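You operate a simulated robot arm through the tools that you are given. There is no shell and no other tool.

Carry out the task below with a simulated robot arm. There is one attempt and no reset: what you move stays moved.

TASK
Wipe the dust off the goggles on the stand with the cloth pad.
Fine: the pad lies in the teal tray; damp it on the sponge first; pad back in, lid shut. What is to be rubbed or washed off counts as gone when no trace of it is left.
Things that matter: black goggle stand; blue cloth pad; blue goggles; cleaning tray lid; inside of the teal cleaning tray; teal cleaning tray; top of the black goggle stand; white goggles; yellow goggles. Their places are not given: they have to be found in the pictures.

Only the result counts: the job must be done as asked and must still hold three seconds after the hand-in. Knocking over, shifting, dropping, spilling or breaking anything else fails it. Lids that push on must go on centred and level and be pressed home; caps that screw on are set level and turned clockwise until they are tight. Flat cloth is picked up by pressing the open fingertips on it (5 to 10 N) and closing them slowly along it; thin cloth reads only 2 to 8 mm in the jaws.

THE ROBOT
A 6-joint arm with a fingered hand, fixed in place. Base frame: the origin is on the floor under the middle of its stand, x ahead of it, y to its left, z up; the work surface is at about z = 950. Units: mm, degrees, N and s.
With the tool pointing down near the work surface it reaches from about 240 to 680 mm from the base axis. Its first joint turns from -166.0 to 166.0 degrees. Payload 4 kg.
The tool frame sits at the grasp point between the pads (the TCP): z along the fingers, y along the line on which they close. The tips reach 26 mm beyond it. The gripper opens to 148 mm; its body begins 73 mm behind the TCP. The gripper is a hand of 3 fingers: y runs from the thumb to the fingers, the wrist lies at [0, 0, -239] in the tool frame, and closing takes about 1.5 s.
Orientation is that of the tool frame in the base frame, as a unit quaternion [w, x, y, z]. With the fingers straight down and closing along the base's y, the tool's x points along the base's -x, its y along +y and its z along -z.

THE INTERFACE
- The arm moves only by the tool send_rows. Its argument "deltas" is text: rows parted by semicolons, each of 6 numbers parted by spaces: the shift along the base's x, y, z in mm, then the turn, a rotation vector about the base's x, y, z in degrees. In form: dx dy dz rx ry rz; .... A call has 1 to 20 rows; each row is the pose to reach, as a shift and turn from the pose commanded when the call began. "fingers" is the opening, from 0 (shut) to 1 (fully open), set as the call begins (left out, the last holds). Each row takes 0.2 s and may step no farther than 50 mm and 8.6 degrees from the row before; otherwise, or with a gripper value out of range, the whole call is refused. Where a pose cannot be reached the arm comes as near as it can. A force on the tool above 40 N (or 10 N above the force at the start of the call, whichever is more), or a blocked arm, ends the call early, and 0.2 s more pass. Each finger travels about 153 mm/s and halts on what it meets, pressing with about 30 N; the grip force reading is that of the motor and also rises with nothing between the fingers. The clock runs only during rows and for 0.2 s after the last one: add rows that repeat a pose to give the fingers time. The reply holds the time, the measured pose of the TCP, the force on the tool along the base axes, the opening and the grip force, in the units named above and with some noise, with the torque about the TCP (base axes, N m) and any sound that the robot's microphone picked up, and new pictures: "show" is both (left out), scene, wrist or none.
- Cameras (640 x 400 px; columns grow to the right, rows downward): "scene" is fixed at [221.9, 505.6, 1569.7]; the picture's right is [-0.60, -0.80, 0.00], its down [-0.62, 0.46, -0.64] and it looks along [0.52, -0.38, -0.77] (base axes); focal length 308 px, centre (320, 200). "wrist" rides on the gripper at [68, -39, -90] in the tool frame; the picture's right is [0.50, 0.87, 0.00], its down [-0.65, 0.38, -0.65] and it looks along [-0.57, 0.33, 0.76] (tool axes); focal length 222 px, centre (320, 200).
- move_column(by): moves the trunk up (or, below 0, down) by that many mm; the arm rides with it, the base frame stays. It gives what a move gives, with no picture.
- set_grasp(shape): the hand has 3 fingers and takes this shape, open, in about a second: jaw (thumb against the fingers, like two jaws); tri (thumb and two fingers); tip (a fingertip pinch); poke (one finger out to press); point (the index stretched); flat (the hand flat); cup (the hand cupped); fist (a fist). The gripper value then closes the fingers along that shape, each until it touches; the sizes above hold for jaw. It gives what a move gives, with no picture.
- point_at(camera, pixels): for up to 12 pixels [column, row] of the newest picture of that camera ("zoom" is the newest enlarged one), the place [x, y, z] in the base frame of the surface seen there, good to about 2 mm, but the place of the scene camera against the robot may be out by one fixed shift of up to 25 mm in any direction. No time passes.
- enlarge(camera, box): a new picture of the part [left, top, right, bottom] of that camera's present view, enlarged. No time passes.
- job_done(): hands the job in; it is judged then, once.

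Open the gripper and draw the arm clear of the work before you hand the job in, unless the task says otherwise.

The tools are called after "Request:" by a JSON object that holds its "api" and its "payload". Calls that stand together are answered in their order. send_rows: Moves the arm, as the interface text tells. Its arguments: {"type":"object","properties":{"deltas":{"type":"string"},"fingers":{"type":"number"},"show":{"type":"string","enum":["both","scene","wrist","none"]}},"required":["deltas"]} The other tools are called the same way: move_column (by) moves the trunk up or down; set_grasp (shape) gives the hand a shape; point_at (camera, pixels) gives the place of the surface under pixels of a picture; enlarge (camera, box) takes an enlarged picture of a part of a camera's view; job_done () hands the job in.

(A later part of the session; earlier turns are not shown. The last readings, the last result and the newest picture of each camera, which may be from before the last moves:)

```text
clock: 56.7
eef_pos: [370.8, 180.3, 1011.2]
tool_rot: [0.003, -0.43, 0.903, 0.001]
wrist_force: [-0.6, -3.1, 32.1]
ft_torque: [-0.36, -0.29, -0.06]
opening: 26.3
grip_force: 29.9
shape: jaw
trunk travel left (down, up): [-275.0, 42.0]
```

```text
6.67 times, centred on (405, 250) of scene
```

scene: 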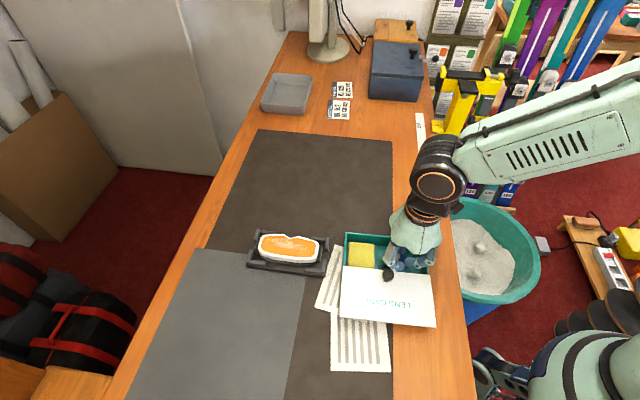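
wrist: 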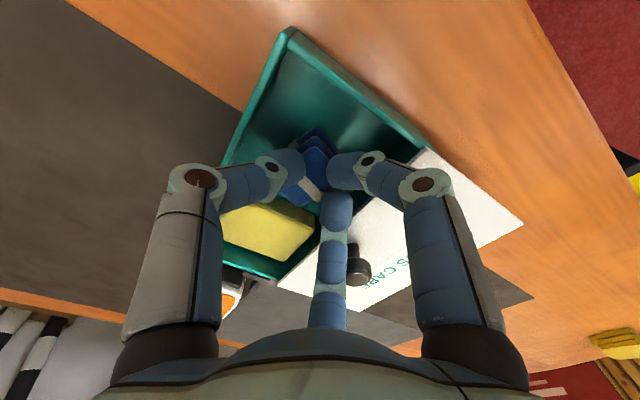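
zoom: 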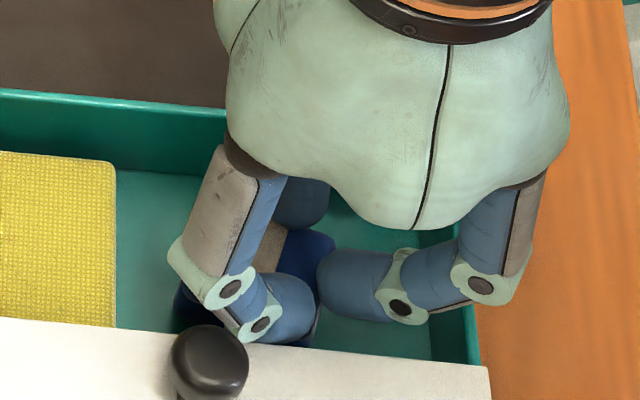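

Closing pushed the hand up with 32 N: the tips are riding on the pad's rounded top edge, and the pad has turned. I open again, lift a little and look at how the pad lies now.

Request:
{"api": "send_rows", "payload": {"deltas": "0 0 0 0 0 0; 0 0 0 0 0 0; 0 0 8 0 0 0; 0 0 25 0 0 0; 0 0 50 0 0 0; 0 0 80 0 0 0; 0 0 80 0 0 0", "fingers": 0.29}}

Request:
{"api": "enlarge", "payload": {"camera": "wrist", "box": [240, 60, 400, 190]}}

Request:
{"api": "enlarge", "payload": {"camera": "scene", "box": [355, 220, 435, 280]}}

```text
clock: 58.3
eef_pos: [371.1, 181.5, 1090.9]
tool_rot: [0.0, -0.431, 0.903, 0.0]
wrist_force: [-0.4, 1.4, 0.6]
ft_torque: [-0.03, 0.0, 0.01]
opening: 42.9
grip_force: 0.0
shape: jaw
trunk travel left (down, up): [-275.0, 42.0]
```

scene: 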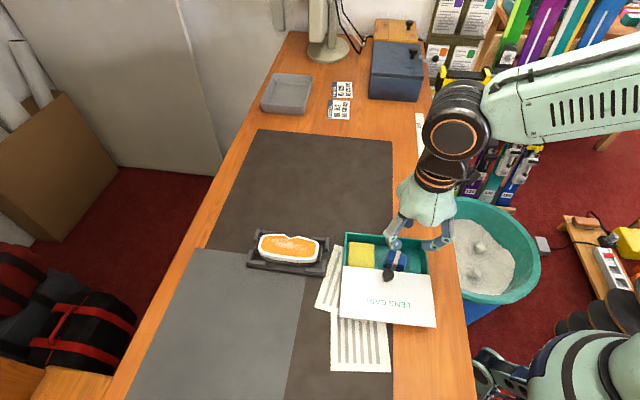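
wrist: 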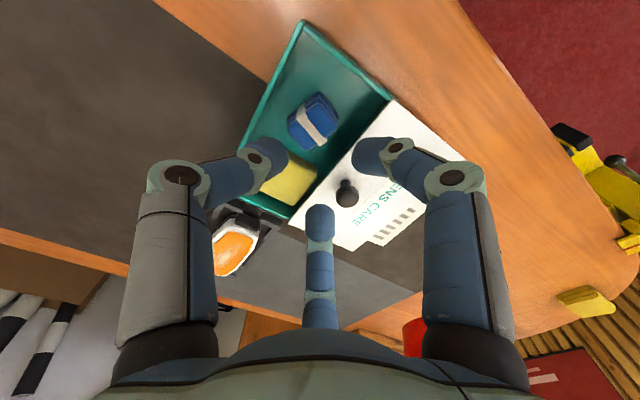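

```text
3.08 times, centred on (320, 125) of wrist
```

zoom: 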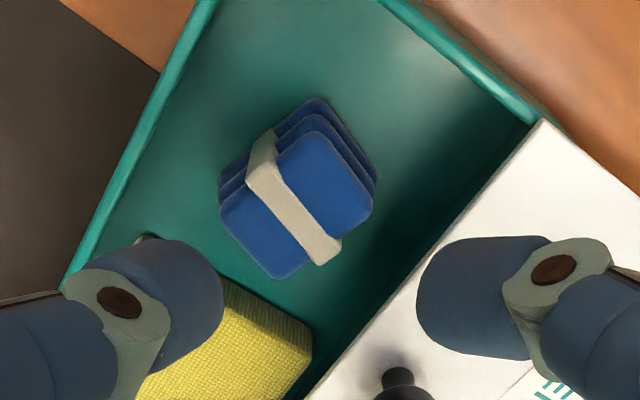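

```text
6.67 times, centred on (395, 250) of scene
```

zoom: 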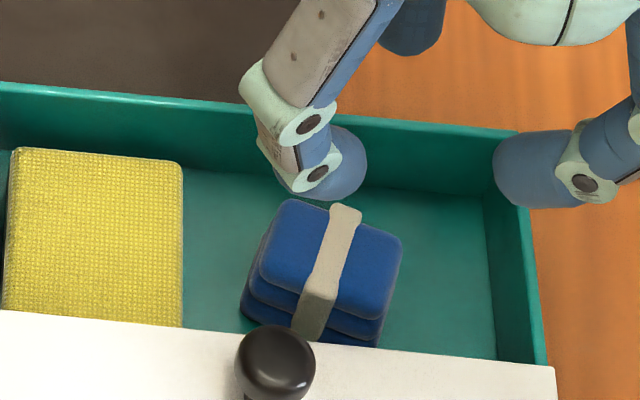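

The pad has turned by about 20° but still stands in the tray. Before choosing another grip I check the "cup" shape, which may bring the fingers down more steeply.

Request:
{"api": "set_grasp", "payload": {"shape": "cup"}}

Request:
{"api": "enlarge", "payload": {"camera": "scene", "box": [360, 150, 480, 260]}}

Request:
{"api": "enlarge", "payload": {"camera": "wrist", "box": [80, 0, 560, 400]}}

```text
clock: 59.2
eef_pos: [370.8, 181.6, 1090.2]
tool_rot: [0.0, -0.431, 0.903, 0.0]
wrist_force: [-0.6, -0.1, 0.4]
ft_torque: [0.02, -0.01, -0.02]
opening: 60.2
grip_force: 0.0
shape: cup
trunk travel left (down, up): [-275.0, 42.0]
```

```text
3.64 times, centred on (420, 205) of scene
```

zoom: 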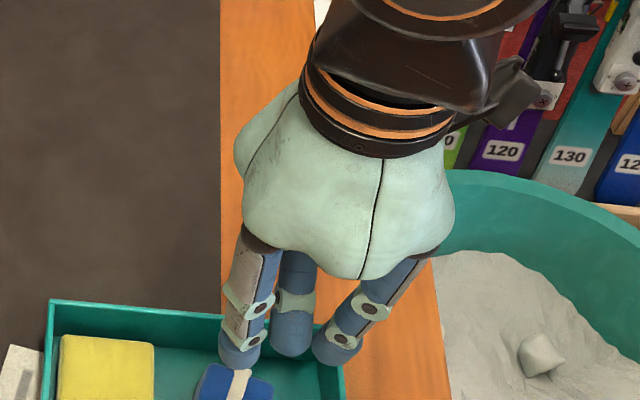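

```text
1.00 times, centred on (320, 200) of wrist (not enlarged: the box is as wide or as high as the picture)
```

zoom: 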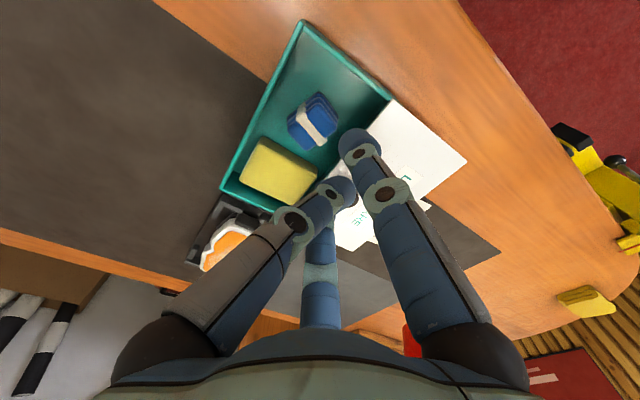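

The "cup" shape gives straight fingers reaching down towards each other, far better for the narrow tray. I measure where the three tips are.

Request:
{"api": "point_at", "payload": {"camera": "wrist", "pixels": [[347, 186], [338, 180], [352, 195], [358, 138], [343, 138], [374, 140], [322, 232], [355, 153], [384, 193], [292, 222], [332, 193], [322, 250]]}}

Request:
{"api": "enlarge", "payload": {"camera": "scene", "box": [390, 205, 450, 265]}}

Request:
{"api": "enlarge", "payload": {"camera": "wrist", "box": [260, 110, 420, 270]}}

```text
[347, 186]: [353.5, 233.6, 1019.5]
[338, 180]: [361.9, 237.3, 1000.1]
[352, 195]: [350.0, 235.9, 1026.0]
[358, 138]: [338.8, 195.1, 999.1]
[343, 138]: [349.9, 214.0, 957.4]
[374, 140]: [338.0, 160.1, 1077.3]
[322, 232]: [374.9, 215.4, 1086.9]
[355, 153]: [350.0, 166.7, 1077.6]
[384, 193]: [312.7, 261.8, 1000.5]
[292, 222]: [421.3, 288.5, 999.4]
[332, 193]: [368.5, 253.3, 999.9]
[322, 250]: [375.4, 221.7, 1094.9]
```

```text
6.67 times, centred on (420, 235) of scene
```

zoom: 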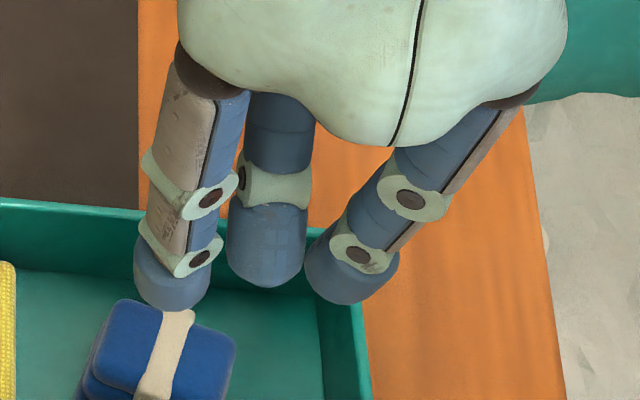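

```text
2.50 times, centred on (340, 190) of wrist
```

zoom: 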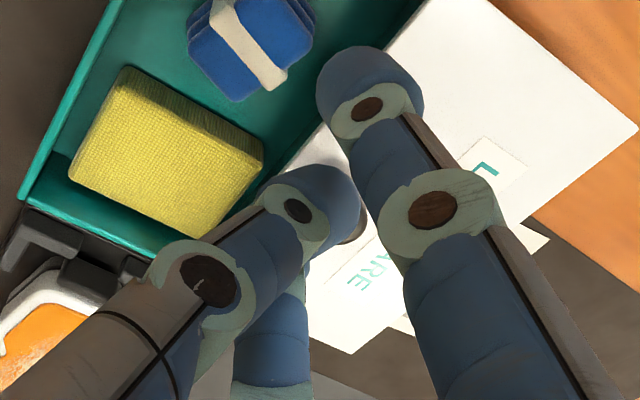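

The reading used the older picture, so I take a fresh one in this shape with the fingers fully open.

Request:
{"api": "send_rows", "payload": {"deltas": "0 0 0 0 0 0; 0 0 0 0 0 0", "fingers": 1.0}}

Request:
{"api": "point_at", "payload": {"camera": "wrist", "pixels": [[345, 186], [338, 180], [352, 195], [354, 133], [343, 145], [365, 145], [322, 232], [355, 153], [384, 193], [292, 222], [322, 205], [322, 250]]}}

```text
clock: 59.8
eef_pos: [372.1, 180.3, 1089.9]
tool_rot: [0.001, -0.431, 0.902, 0.0]
wrist_force: [0.3, -0.5, -0.9]
ft_torque: [0.0, -0.02, 0.0]
opening: 59.9
grip_force: 0.0
shape: cup
trunk travel left (down, up): [-275.0, 42.0]
```

scene: 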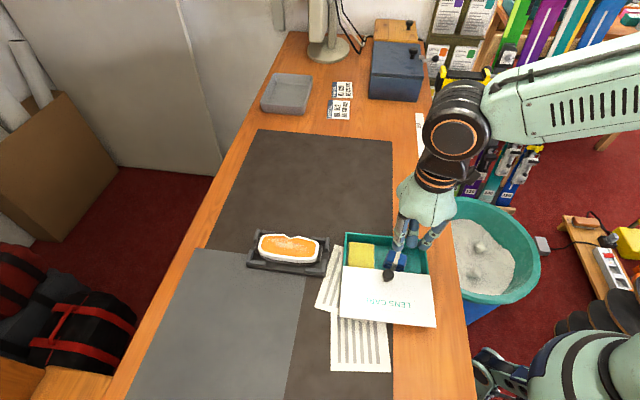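
wrist: 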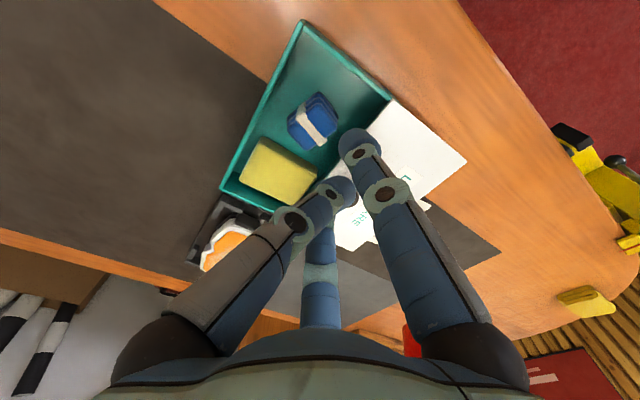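

```text
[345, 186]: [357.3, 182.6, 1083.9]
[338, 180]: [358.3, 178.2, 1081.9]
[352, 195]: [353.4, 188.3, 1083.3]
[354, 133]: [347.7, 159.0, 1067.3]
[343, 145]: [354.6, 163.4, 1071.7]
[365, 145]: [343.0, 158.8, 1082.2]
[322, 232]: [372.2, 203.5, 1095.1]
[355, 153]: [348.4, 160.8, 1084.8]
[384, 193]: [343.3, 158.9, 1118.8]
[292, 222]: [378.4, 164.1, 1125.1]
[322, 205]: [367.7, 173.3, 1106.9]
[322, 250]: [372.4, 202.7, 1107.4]
```

In "cup" the thumb crosses the centre, so it is no clean grip. I look at "flat" too.

Request:
{"api": "set_grasp", "payload": {"shape": "flat"}}

Request:
{"api": "send_rows", "payload": {"deltas": "0 0 0 0 0 0; 0 0 0 0 0 0", "fingers": 1.0}}

Request:
{"api": "enlarge", "payload": {"camera": "scene", "box": [360, 150, 480, 260]}}

```text
clock: 60.7
eef_pos: [371.0, 180.3, 1089.8]
tool_rot: [0.0, -0.431, 0.902, 0.0]
wrist_force: [0.5, 0.5, -0.5]
ft_torque: [0.01, 0.02, -0.02]
opening: 0.2
grip_force: 0.0
shape: flat
trunk travel left (down, up): [-275.0, 42.0]
```

```text
clock: 61.3
eef_pos: [370.3, 181.2, 1089.5]
tool_rot: [0.001, -0.43, 0.903, 0.0]
wrist_force: [0.2, -0.4, -0.1]
ft_torque: [0.03, 0.0, 0.01]
opening: 0.2
grip_force: 0.1
shape: flat
trunk travel left (down, up): [-275.0, 42.0]
```

scene: 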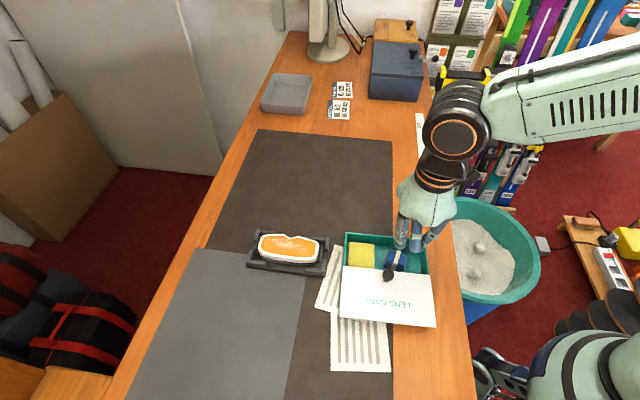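
wrist: 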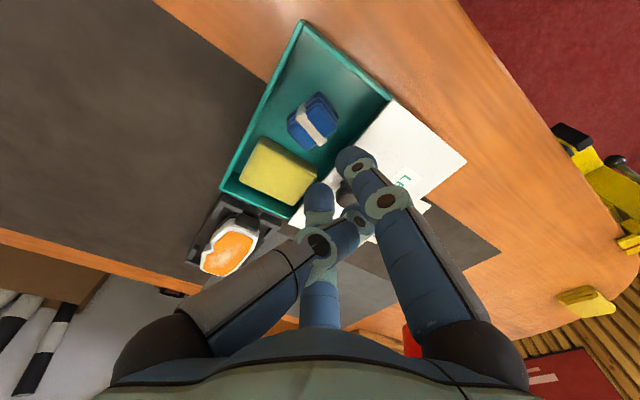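

```text
3.64 times, centred on (420, 205) of scene
```

zoom: 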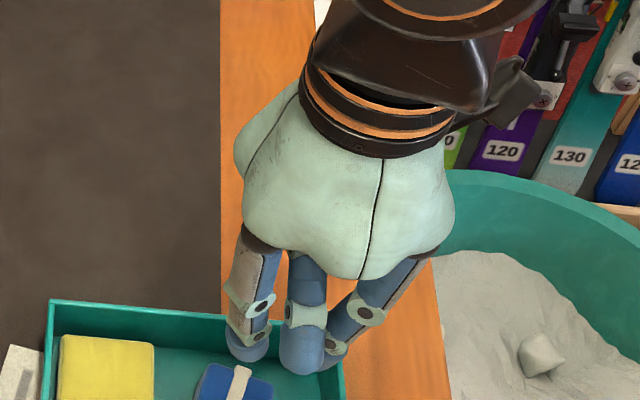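

"Flat" brings all fingers together. I look at how "cup" moves when closed half way, since its straight fingers might pinch sideways.

Request:
{"api": "set_grasp", "payload": {"shape": "cup"}}

Request:
{"api": "send_rows", "payload": {"deltas": "0 0 0 0 0 0; 0 0 0 0 0 0; 0 0 0 0 0 0", "fingers": 0.5}}

Request:
{"api": "enlarge", "payload": {"camera": "wrist", "box": [200, 60, 440, 300]}}

Request:
{"api": "enlarge", "payload": {"camera": "scene", "box": [360, 150, 480, 260]}}

```text
clock: 62.2
eef_pos: [371.4, 181.3, 1089.5]
tool_rot: [0.001, -0.43, 0.903, -0.001]
wrist_force: [-0.1, 0.1, 0.0]
ft_torque: [0.01, 0.02, 0.02]
opening: 59.4
grip_force: 0.2
shape: cup
trunk travel left (down, up): [-275.0, 42.0]
```

```text
clock: 63.0
eef_pos: [370.5, 181.6, 1089.4]
tool_rot: [0.0, -0.43, 0.903, 0.0]
wrist_force: [0.1, -0.2, -0.1]
ft_torque: [-0.01, -0.01, 0.0]
opening: 29.5
grip_force: 0.0
shape: tri
trunk travel left (down, up): [-275.0, 42.0]
```

scene: 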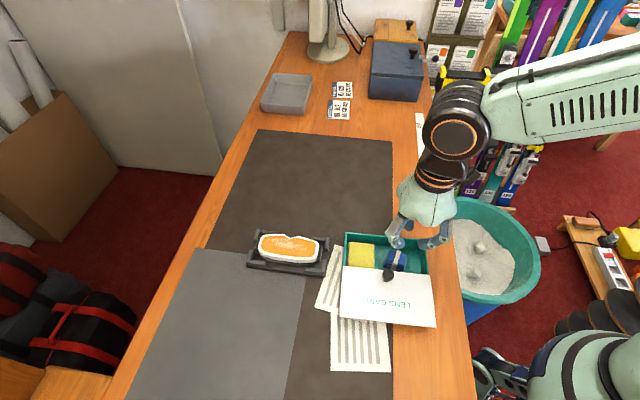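
wrist: 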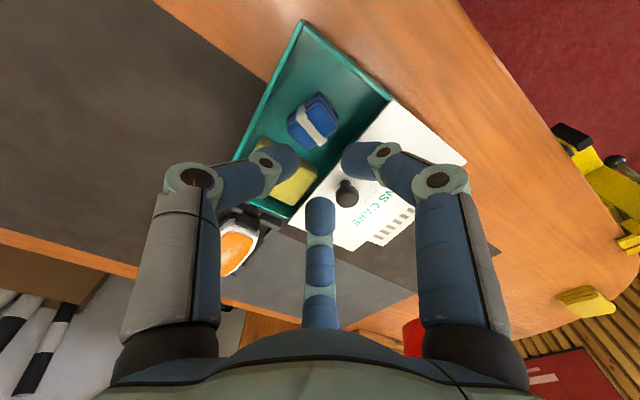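

```text
1.67 times, centred on (320, 180) of wrist
```

zoom: 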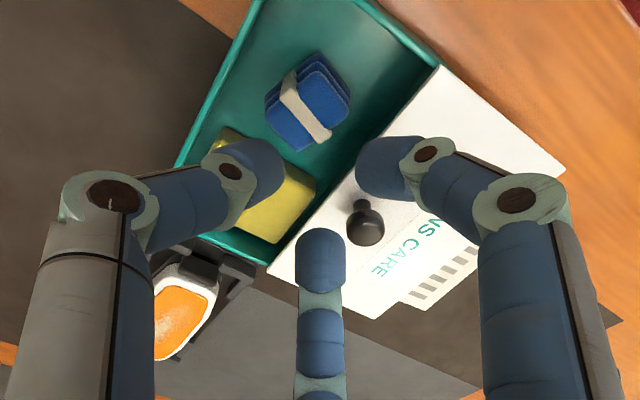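

```text
3.64 times, centred on (420, 205) of scene
```

zoom: 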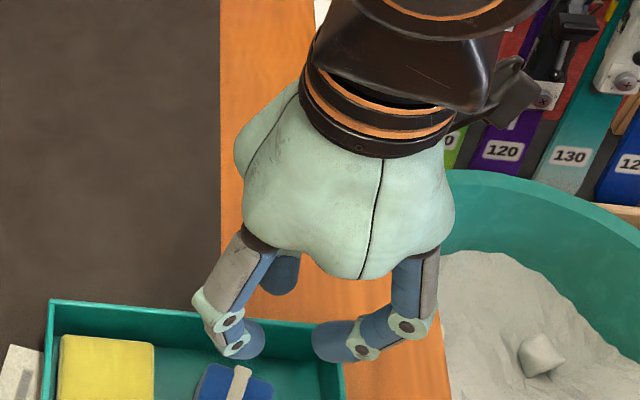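

A gripper value always returns the hand to the same closing path, so I must work with it. I measure where the pad lies now, using this fresh picture.

Request:
{"api": "enlarge", "payload": {"camera": "wrist", "box": [270, 70, 360, 170]}}

Request:
{"api": "point_at", "payload": {"camera": "wrist", "pixels": [[313, 122], [318, 92], [338, 119], [310, 150], [288, 121], [300, 135], [322, 110], [305, 110], [325, 133], [296, 145]]}}

Request:
{"api": "point_at", "payload": {"camera": "wrist", "pixels": [[304, 22], [265, 105], [222, 188], [391, 100], [350, 150], [280, 205], [268, 108], [225, 190], [250, 150]]}}

```text
4.00 times, centred on (315, 120) of wrist
```

zoom: 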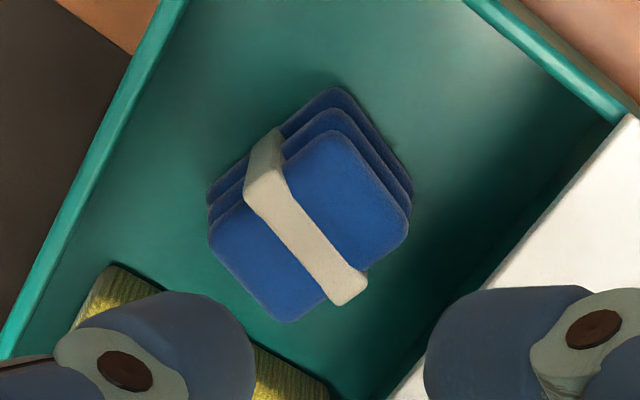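

```text
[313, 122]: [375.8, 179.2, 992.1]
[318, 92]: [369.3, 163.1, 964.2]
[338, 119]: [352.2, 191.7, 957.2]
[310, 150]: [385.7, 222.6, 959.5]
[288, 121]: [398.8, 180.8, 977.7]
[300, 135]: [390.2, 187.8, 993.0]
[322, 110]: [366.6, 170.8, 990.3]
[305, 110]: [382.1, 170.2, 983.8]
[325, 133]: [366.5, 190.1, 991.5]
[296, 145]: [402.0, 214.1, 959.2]
```

```text
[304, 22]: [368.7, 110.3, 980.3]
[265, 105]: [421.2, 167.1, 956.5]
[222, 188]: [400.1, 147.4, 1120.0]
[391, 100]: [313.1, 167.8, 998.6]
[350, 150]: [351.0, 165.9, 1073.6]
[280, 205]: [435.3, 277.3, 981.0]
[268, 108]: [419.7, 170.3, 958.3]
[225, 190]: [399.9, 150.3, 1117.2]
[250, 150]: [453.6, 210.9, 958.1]
```

The pad's centre is now about (377,182), turned some 16° relative to the tray, 42 mm from the front wall. I need a single straight finger to nudge it a few millimetres backwards, so I look at the "poke" shape.

Request:
{"api": "set_grasp", "payload": {"shape": "poke"}}

Request:
{"api": "enlarge", "payload": {"camera": "wrist", "box": [80, 0, 560, 400]}}

Request:
{"api": "enlarge", "payload": {"camera": "scene", "box": [360, 150, 480, 260]}}

```text
clock: 63.9
eef_pos: [371.1, 181.2, 1090.4]
tool_rot: [-0.001, -0.431, 0.902, 0.0]
wrist_force: [0.5, 0.3, -0.1]
ft_torque: [-0.02, 0.0, 0.0]
opening: 0.0
grip_force: 0.0
shape: poke
trunk travel left (down, up): [-275.0, 42.0]
```

```text
1.00 times, centred on (320, 200) of wrist (not enlarged: the box is as wide or as high as the picture)
```

zoom: 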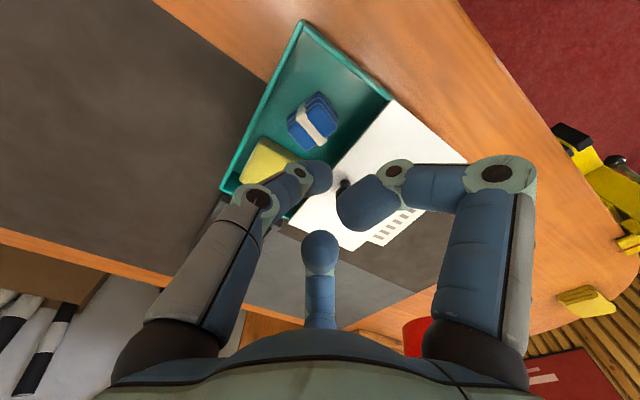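

```text
3.64 times, centred on (420, 205) of scene
```

zoom: 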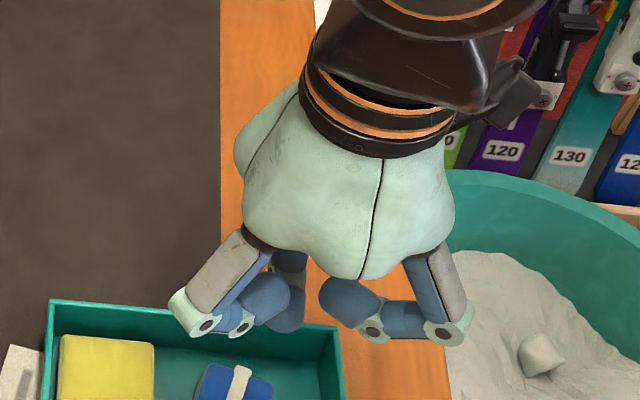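

"Poke" extends the thumb towards the centre with the others curled up. I look at "point" as well.

Request:
{"api": "set_grasp", "payload": {"shape": "point"}}

Request:
{"api": "enlarge", "payload": {"camera": "wrist", "box": [80, 0, 560, 400]}}

Request:
{"api": "enlarge", "payload": {"camera": "scene", "box": [360, 150, 480, 260]}}

```text
clock: 64.8
eef_pos: [370.4, 182.4, 1090.2]
tool_rot: [0.0, -0.431, 0.902, 0.0]
wrist_force: [1.1, -0.9, 0.6]
ft_torque: [0.0, 0.0, 0.01]
opening: 141.9
grip_force: 0.0
shape: point
trunk travel left (down, up): [-275.0, 42.0]
```

```text
1.00 times, centred on (320, 200) of wrist (not enlarged: the box is as wide or as high as the picture)
```

zoom: 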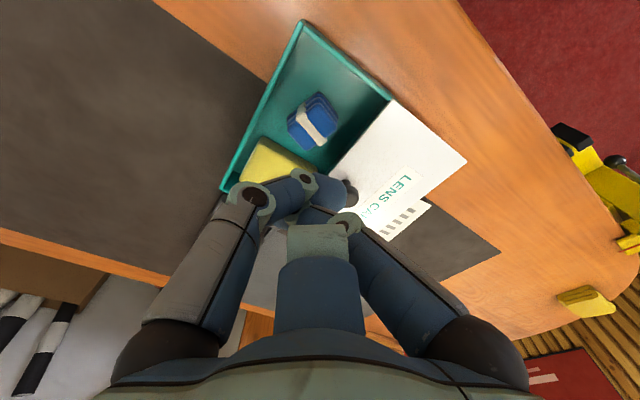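

```text
3.64 times, centred on (420, 205) of scene
```

zoom: 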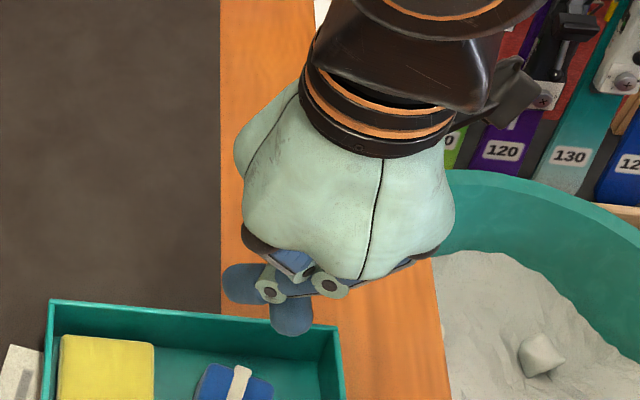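

Neither helps. The pad only needs to go about 4 mm back, so I'll press lightly on its top with the closed fingertips and drag it. I go back to "jaw", closed, above the pad's centre.

Request:
{"api": "set_grasp", "payload": {"shape": "jaw"}}

Request:
{"api": "send_rows", "payload": {"deltas": "3 0 0 0 0 0; 6.3 -0.4 0 0 0 0; 6.3 -0.4 -20 0 0 0; 6.3 -0.4 -40 0 0 0; 6.3 -0.4 -60 0 0 0; 6.3 -0.4 -68 0 0 0; 6.3 -0.4 -68 0 0 0", "fingers": 0.0}}

Request:
{"api": "enlarge", "payload": {"camera": "wrist", "box": [240, 80, 400, 210]}}

Request:
{"api": "enlarge", "payload": {"camera": "scene", "box": [365, 220, 445, 280]}}

```text
clock: 65.7
eef_pos: [371.0, 180.8, 1089.7]
tool_rot: [0.0, -0.43, 0.903, 0.0]
wrist_force: [-1.0, 1.0, -0.1]
ft_torque: [0.01, 0.01, 0.01]
opening: 148.0
grip_force: 0.1
shape: jaw
trunk travel left (down, up): [-275.0, 42.0]
```

```text
clock: 67.3
eef_pos: [377.2, 182.1, 1020.5]
tool_rot: [0.0, -0.43, 0.903, 0.0]
wrist_force: [-0.7, -0.2, 0.1]
ft_torque: [0.0, 0.04, -0.02]
opening: 0.0
grip_force: 29.9
shape: jaw
trunk travel left (down, up): [-275.0, 42.0]
```

scene: 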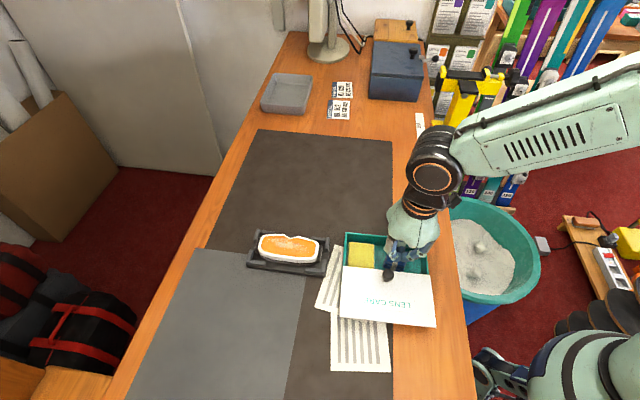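
wrist: 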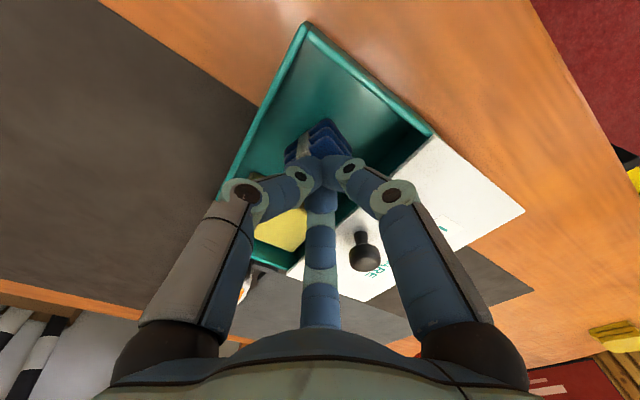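

```text
3.08 times, centred on (320, 145) of wrist
```

zoom: 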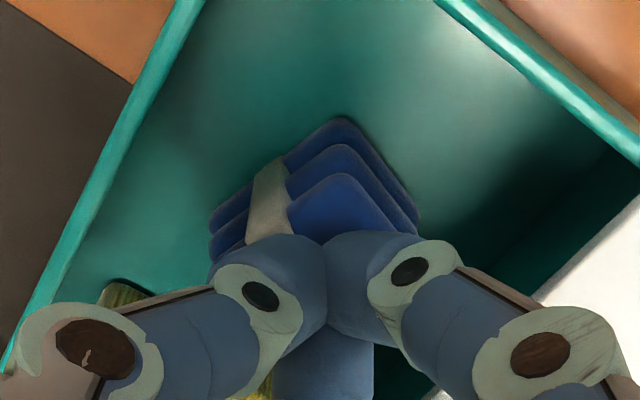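

```text
6.67 times, centred on (405, 250) of scene
```

zoom: 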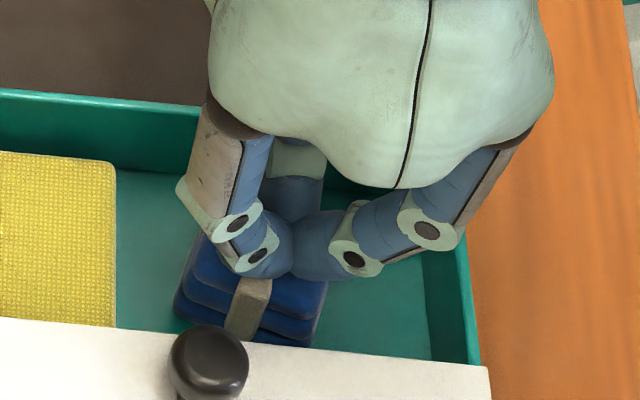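

The closed tips are just above the pad. I lower in small steps to find light contact.

Request:
{"api": "send_rows", "payload": {"deltas": "0 0 -2 0 0 0; 0 0 -4 0 0 0; 0 0 -5 0 0 0; 0 0 -5 0 0 0", "show": "none"}}

```text
clock: 68.3
eef_pos: [375.6, 181.8, 1018.3]
tool_rot: [0.002, -0.43, 0.903, 0.001]
wrist_force: [1.6, 1.8, 28.2]
ft_torque: [0.02, -0.02, 0.0]
opening: 0.0
grip_force: 29.5
shape: jaw
trunk travel left (down, up): [-275.0, 42.0]
```

Contact is made but at 28 N, which is more than I want. I ease off to about 10 N and drag backwards 5 mm.

Request:
{"api": "send_rows", "payload": {"deltas": "0 0 1.3 0 0 0; 0 0 1.3 0 0 0; -1.3 1.1 1.3 0 0 0; -2.6 2.2 1.3 0 0 0; -3.8 3.3 1.3 0 0 0; -3.8 3.3 1.3 0 0 0", "show": "scene"}}

Request:
{"api": "enlarge", "payload": {"camera": "scene", "box": [365, 220, 445, 280]}}

```text
clock: 69.7
eef_pos: [373.1, 182.9, 1018.4]
tool_rot: [0.0, -0.43, 0.903, 0.001]
wrist_force: [1.5, -2.4, 21.7]
ft_torque: [-0.18, 0.02, -0.01]
opening: 0.0
grip_force: 29.5
shape: jaw
trunk travel left (down, up): [-275.0, 42.0]
```

scene: 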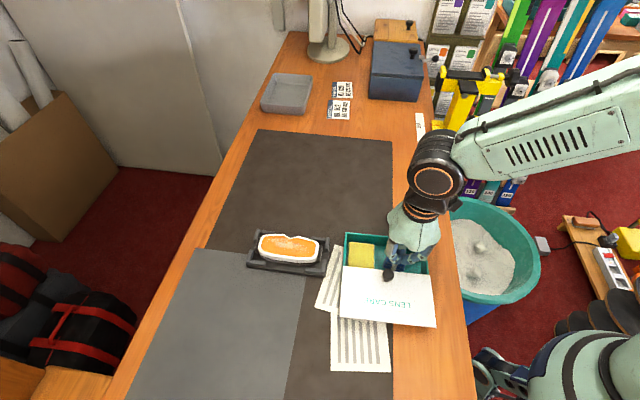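

```text
6.67 times, centred on (405, 250) of scene
```

zoom: 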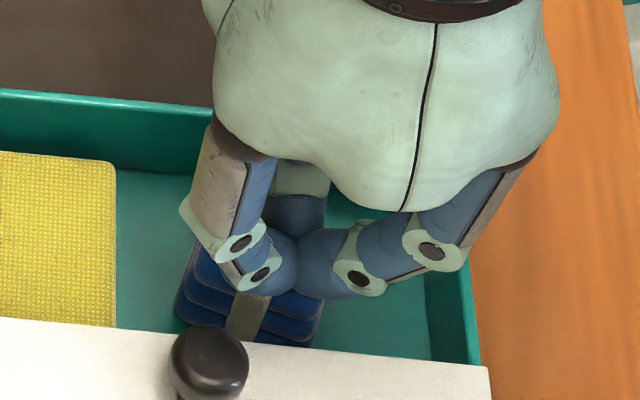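

The sideways force is small, so the tips may simply have slid over the pad. I lift off and measure the pad again.

Request:
{"api": "send_rows", "payload": {"deltas": "0 0 10 0 0 0; 0 0 30 0 0 0; 0 0 60 0 0 0; 1.3 -2.9 72 0 0 0; 1.3 -2.9 72 0 0 0"}}

Request:
{"api": "enlarge", "payload": {"camera": "wrist", "box": [270, 70, 360, 170]}}

Request:
{"api": "enlarge", "payload": {"camera": "scene", "box": [365, 220, 445, 280]}}

```text
clock: 70.9
eef_pos: [374.1, 181.7, 1091.0]
tool_rot: [0.0, -0.43, 0.903, 0.0]
wrist_force: [-0.6, -0.6, 0.3]
ft_torque: [0.0, -0.01, 0.01]
opening: 0.0
grip_force: 29.6
shape: jaw
trunk travel left (down, up): [-275.0, 42.0]
```

scene: 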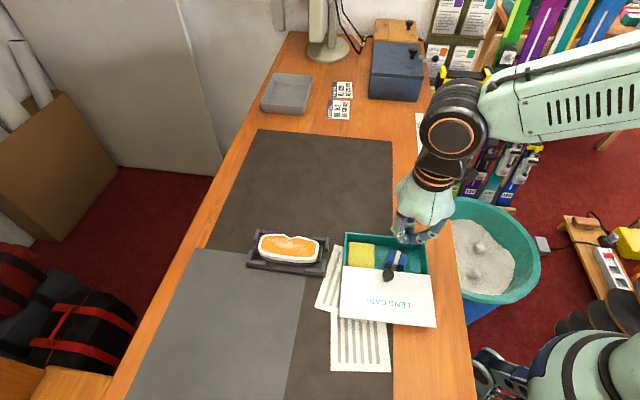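
wrist: 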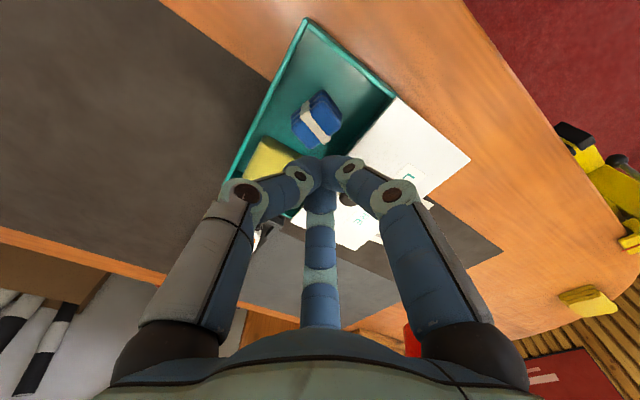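

```text
4.00 times, centred on (315, 120) of wrist
```

zoom: 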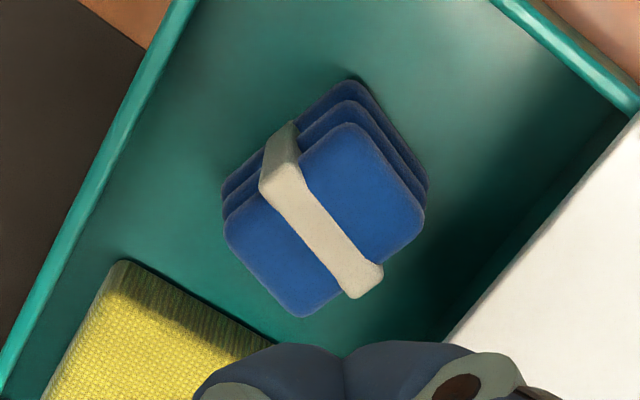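

```text
6.67 times, centred on (405, 250) of scene
```

zoom: 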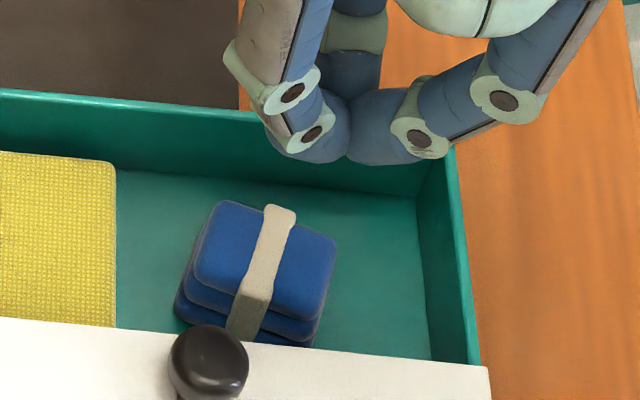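

The pad has not moved: centre still (376.6,181.7), with one corner nearest the front wall. With the hand fully open a single finger stands nearly vertical and fits the 24 mm gap in front of that corner. I move to the front side of the tray and turn the hand so one finger leads.

Request:
{"api": "send_rows", "payload": {"deltas": "12 -8.5 0 0 0 -7.8; 24 -17 0 0 0 -15.6; 36 -25.6 0 0 0 -23.4; 48 -34 0 0 0 -31.2; 60 -43 0 0 0 -39; 72 -51.5 0 0 0 -46.8; 84 -60 0 0 0 -54.6; 95.2 -68.4 0 0 0 -62.2; 95.2 -68.4 0 0 0 -62.2; 95.2 -68.4 -30 0 0 -62.2; 95.2 -68.4 -55 0 0 -62.2; 95.2 -68.4 -55 0 0 -62.2", "fingers": 1.0}}

Request:
{"api": "enlarge", "payload": {"camera": "scene", "box": [345, 200, 465, 290]}}

```text
clock: 73.5
eef_pos: [468.1, 113.3, 1034.7]
tool_rot: [0.0, 0.098, 0.995, 0.0]
wrist_force: [-0.5, 0.1, 0.1]
ft_torque: [-0.01, 0.04, 0.02]
opening: 147.6
grip_force: 0.0
shape: jaw
trunk travel left (down, up): [-275.0, 42.0]
```

scene: 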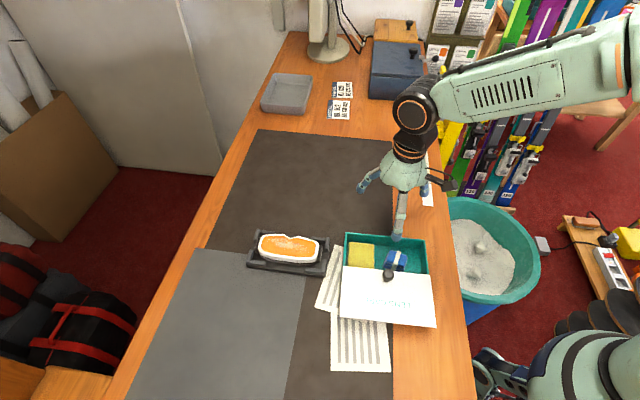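
wrist: 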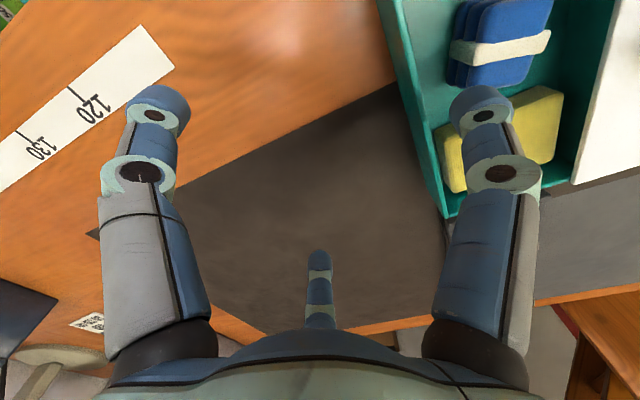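

```text
4.44 times, centred on (405, 245) of scene
```

zoom: 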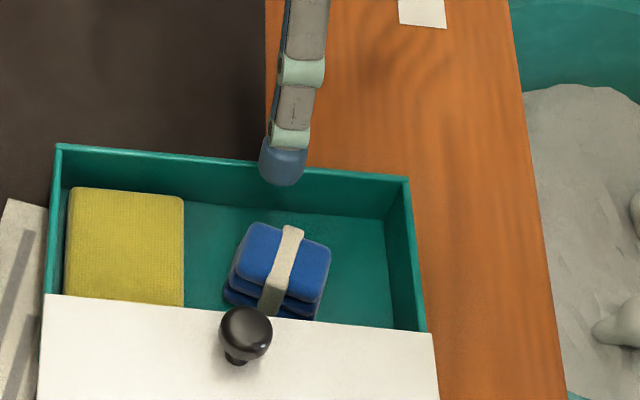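

One finger now stands over the tray's front edge. I read the places of that fingertip, the rim and the pad's near corner.

Request:
{"api": "point_at", "payload": {"camera": "wrist", "pixels": [[478, 92], [470, 100], [485, 117], [460, 108], [492, 100], [494, 172], [430, 150], [410, 60], [450, 70], [480, 88], [475, 45], [442, 217]]}}

Request:
{"api": "point_at", "payload": {"camera": "scene", "pixels": [[397, 237], [400, 238], [395, 232], [397, 228], [394, 247], [390, 255], [388, 262], [405, 262], [418, 240], [356, 233]]}}

```text
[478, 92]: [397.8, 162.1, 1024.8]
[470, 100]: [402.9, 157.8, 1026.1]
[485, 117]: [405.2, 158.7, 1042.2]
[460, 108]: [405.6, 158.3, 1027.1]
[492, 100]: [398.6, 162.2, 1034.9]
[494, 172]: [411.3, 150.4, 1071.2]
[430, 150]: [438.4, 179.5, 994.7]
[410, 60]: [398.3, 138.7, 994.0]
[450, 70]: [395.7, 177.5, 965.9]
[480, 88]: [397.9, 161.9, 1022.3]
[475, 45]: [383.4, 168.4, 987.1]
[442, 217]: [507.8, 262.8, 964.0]
```

```text
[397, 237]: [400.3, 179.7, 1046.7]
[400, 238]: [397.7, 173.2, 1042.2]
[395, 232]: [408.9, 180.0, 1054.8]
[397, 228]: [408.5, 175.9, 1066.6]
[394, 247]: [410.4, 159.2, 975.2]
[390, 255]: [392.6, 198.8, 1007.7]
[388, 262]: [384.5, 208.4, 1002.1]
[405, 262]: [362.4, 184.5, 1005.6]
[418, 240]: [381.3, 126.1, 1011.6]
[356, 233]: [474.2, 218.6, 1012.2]
```

The finger's centre is about 17 mm behind the front edge, between wall and pad. I shift 6 mm along the tray towards the pad's near corner and lower to z 1003.

Request:
{"api": "send_rows", "payload": {"deltas": "4 4.5 0 0 0 0; 4 4.5 -12 0 0 0; 4 4.5 -22 0 0 0; 4 4.5 -31 0 0 0; 4 4.5 -31 0 0 0"}}

Request:
{"api": "enlarge", "payload": {"camera": "scene", "box": [365, 220, 445, 280]}}

Request:
{"api": "enlarge", "payload": {"camera": "wrist", "box": [380, 0, 640, 220]}}

```text
clock: 74.7
eef_pos: [473.3, 117.3, 1003.8]
tool_rot: [-0.001, 0.097, 0.995, 0.0]
wrist_force: [0.6, 0.1, -0.5]
ft_torque: [0.01, 0.02, 0.0]
opening: 147.7
grip_force: 0.0
shape: jaw
trunk travel left (down, up): [-275.0, 42.0]
```

scene: 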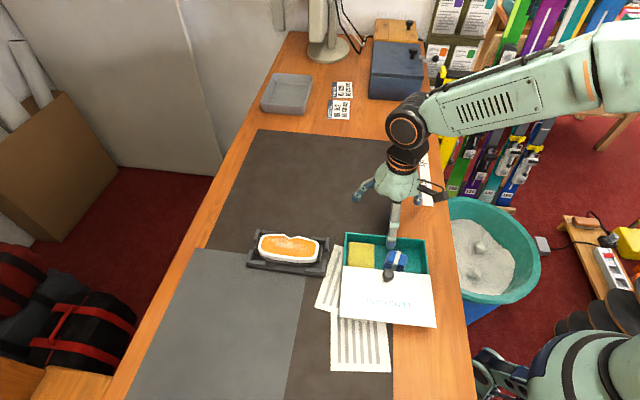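
wrist: 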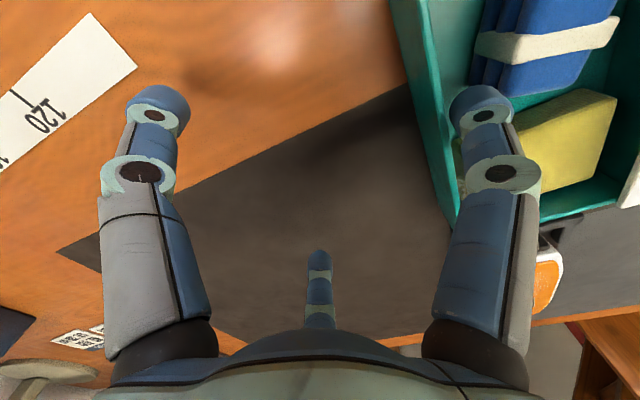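

```text
6.67 times, centred on (405, 250) of scene
```

zoom: 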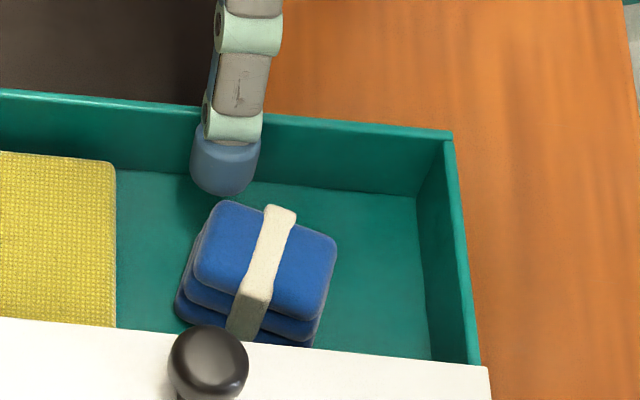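

```text
1.82 times, centred on (510, 110) of wrist
```

zoom: 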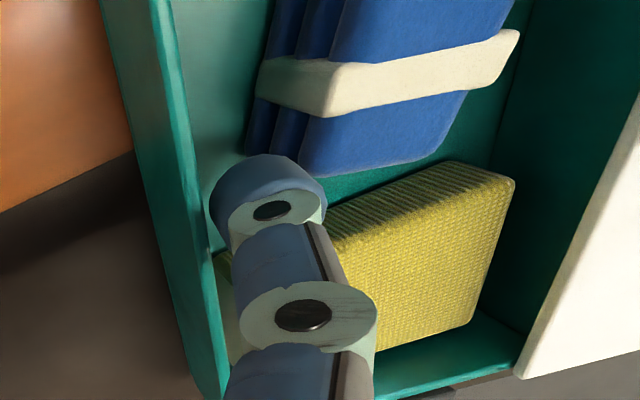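

The finger fits in the gap just before the pad's near corner. I push backwards by 8 mm, slowly.

Request:
{"api": "send_rows", "payload": {"deltas": "-1.5 1.3 0 0 0 0; -3 2.7 0 0 0 0; -4.5 4 0 0 0 0; -6 5.3 0 0 0 0; -6 5.3 0 0 0 0"}}

Request:
{"api": "enlarge", "payload": {"camera": "scene", "box": [365, 220, 445, 280]}}

Request:
{"api": "enlarge", "payload": {"camera": "wrist", "box": [380, 0, 640, 220]}}

```text
clock: 75.9
eef_pos: [467.8, 122.9, 1005.0]
tool_rot: [0.0, 0.098, 0.995, 0.0]
wrist_force: [1.0, -0.1, -0.1]
ft_torque: [-0.01, -0.02, 0.01]
opening: 147.9
grip_force: 0.1
shape: jaw
trunk travel left (down, up): [-275.0, 42.0]
```

scene: 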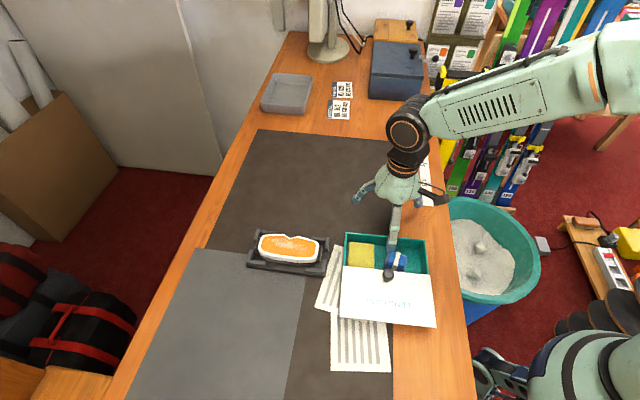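
wrist: 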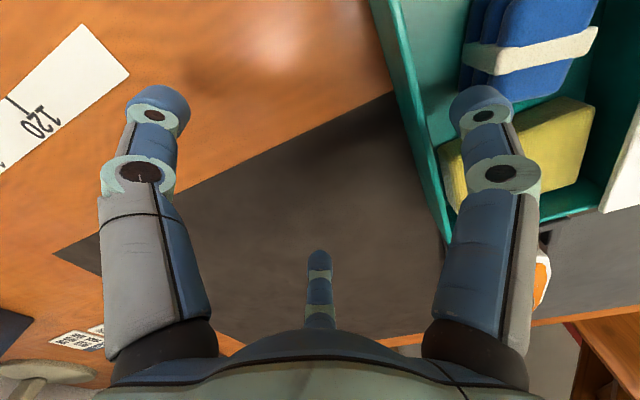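

```text
6.67 times, centred on (405, 250) of scene
```

zoom: 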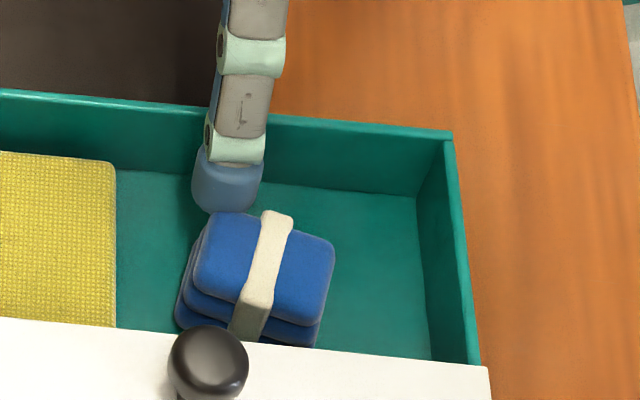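

```text
1.82 times, centred on (510, 110) of wrist
```

zoom: 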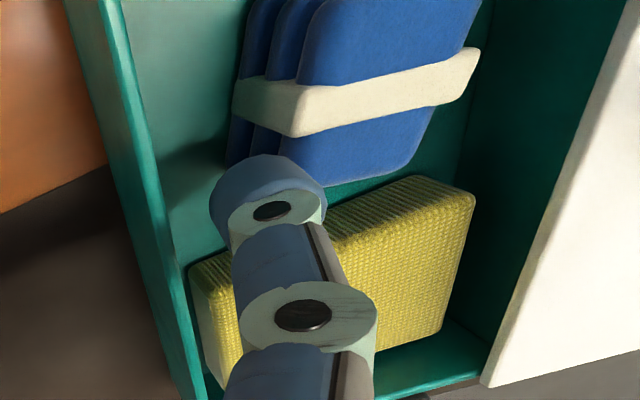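

The pad follows the finger with hardly any force and begins to straighten. I push another 7 mm.

Request:
{"api": "send_rows", "payload": {"deltas": "-1.5 1.3 0 0 0 0; -3 2.7 0 0 0 0; -4.5 4 0 0 0 0; -5.2 4.7 0 0 0 0; -5.2 4.7 0 0 0 0"}}

Request:
{"api": "enlarge", "payload": {"camera": "scene", "box": [365, 220, 445, 280]}}

```text
clock: 77.1
eef_pos: [461.6, 128.3, 1003.7]
tool_rot: [0.0, 0.098, 0.995, 0.0]
wrist_force: [0.3, 0.3, 0.2]
ft_torque: [0.02, -0.02, -0.01]
opening: 147.5
grip_force: 0.0
shape: jaw
trunk travel left (down, up): [-275.0, 42.0]
```

scene: 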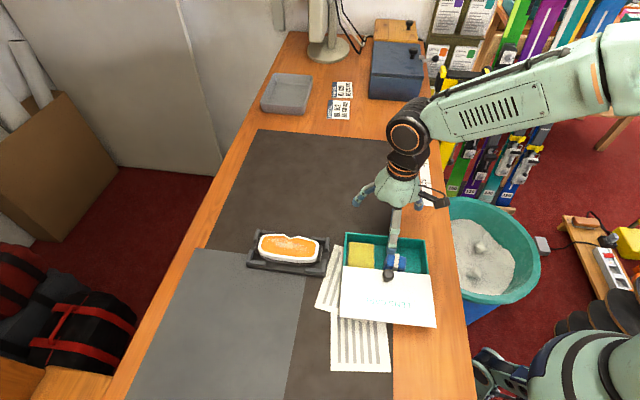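
wrist: 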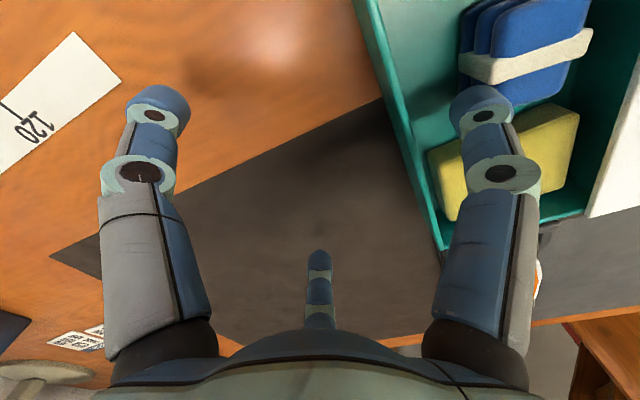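

```text
6.67 times, centred on (405, 250) of scene
```

zoom: 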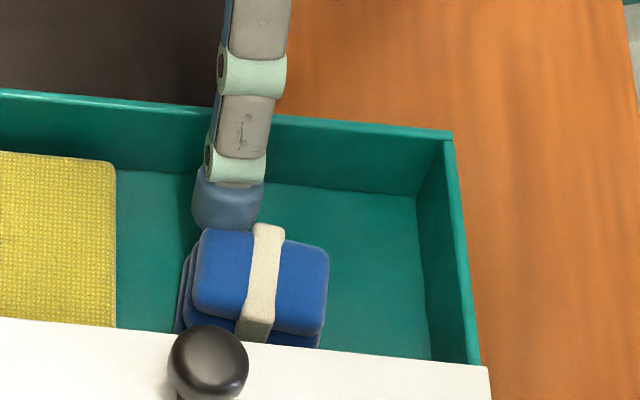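

The pad is almost parallel to the tray again and a bit further back. I withdraw the finger and go back above the pad to measure it.

Request:
{"api": "send_rows", "payload": {"deltas": "3 -2.7 0 0 0 0; 6 -5.3 0 0 0 0; 6 -5.3 30 0 0 0; 6 -5.3 60 0 0 0; 6 -5.3 86 0 0 0; -6 3 86 0 0 7.5; -18 11 86 0 0 15; -30 19 86 0 0 22.5; -42 27 86 0 0 30; -54 35 86 0 0 37.5; -66 43 86 0 0 45; -78 51 86 0 0 52.5; -86 56 86 0 0 60; -86 56 86 0 0 60", "fingers": 0.2}}

Request:
{"api": "enlarge", "payload": {"camera": "wrist", "box": [260, 60, 370, 170]}}

Request:
{"api": "enlarge", "payload": {"camera": "scene", "box": [365, 220, 445, 280]}}

```text
clock: 80.1
eef_pos: [377.0, 184.8, 1089.2]
tool_rot: [0.0, -0.414, 0.91, 0.0]
wrist_force: [-0.1, -0.2, 0.0]
ft_torque: [0.01, -0.02, 0.03]
opening: 30.1
grip_force: 0.0
shape: jaw
trunk travel left (down, up): [-275.0, 42.0]
```

scene: 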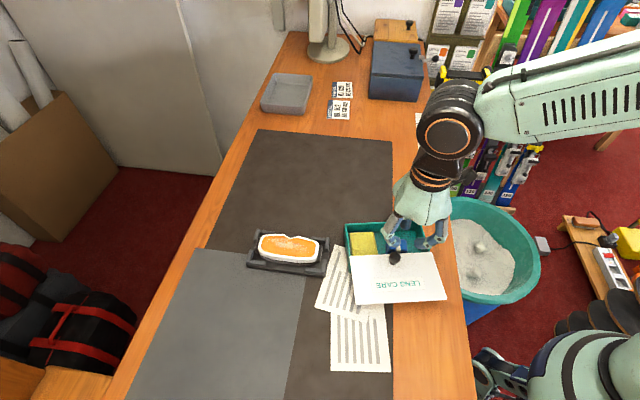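
wrist: 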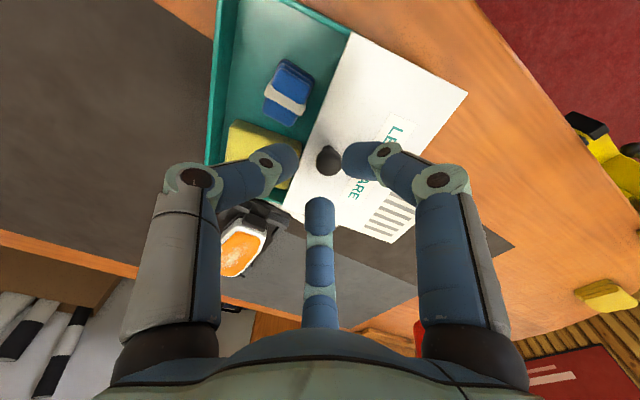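

```text
3.64 times, centred on (315, 115) of wrist
```

zoom: 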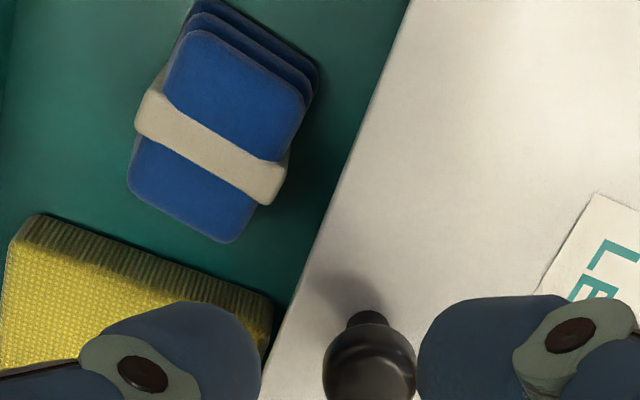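

```text
6.67 times, centred on (405, 250) of scene
```

zoom: 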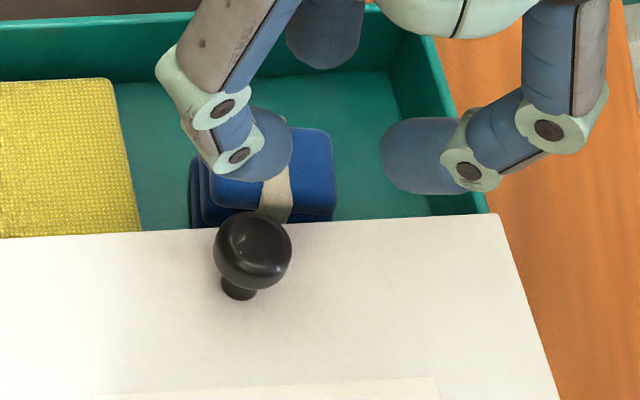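

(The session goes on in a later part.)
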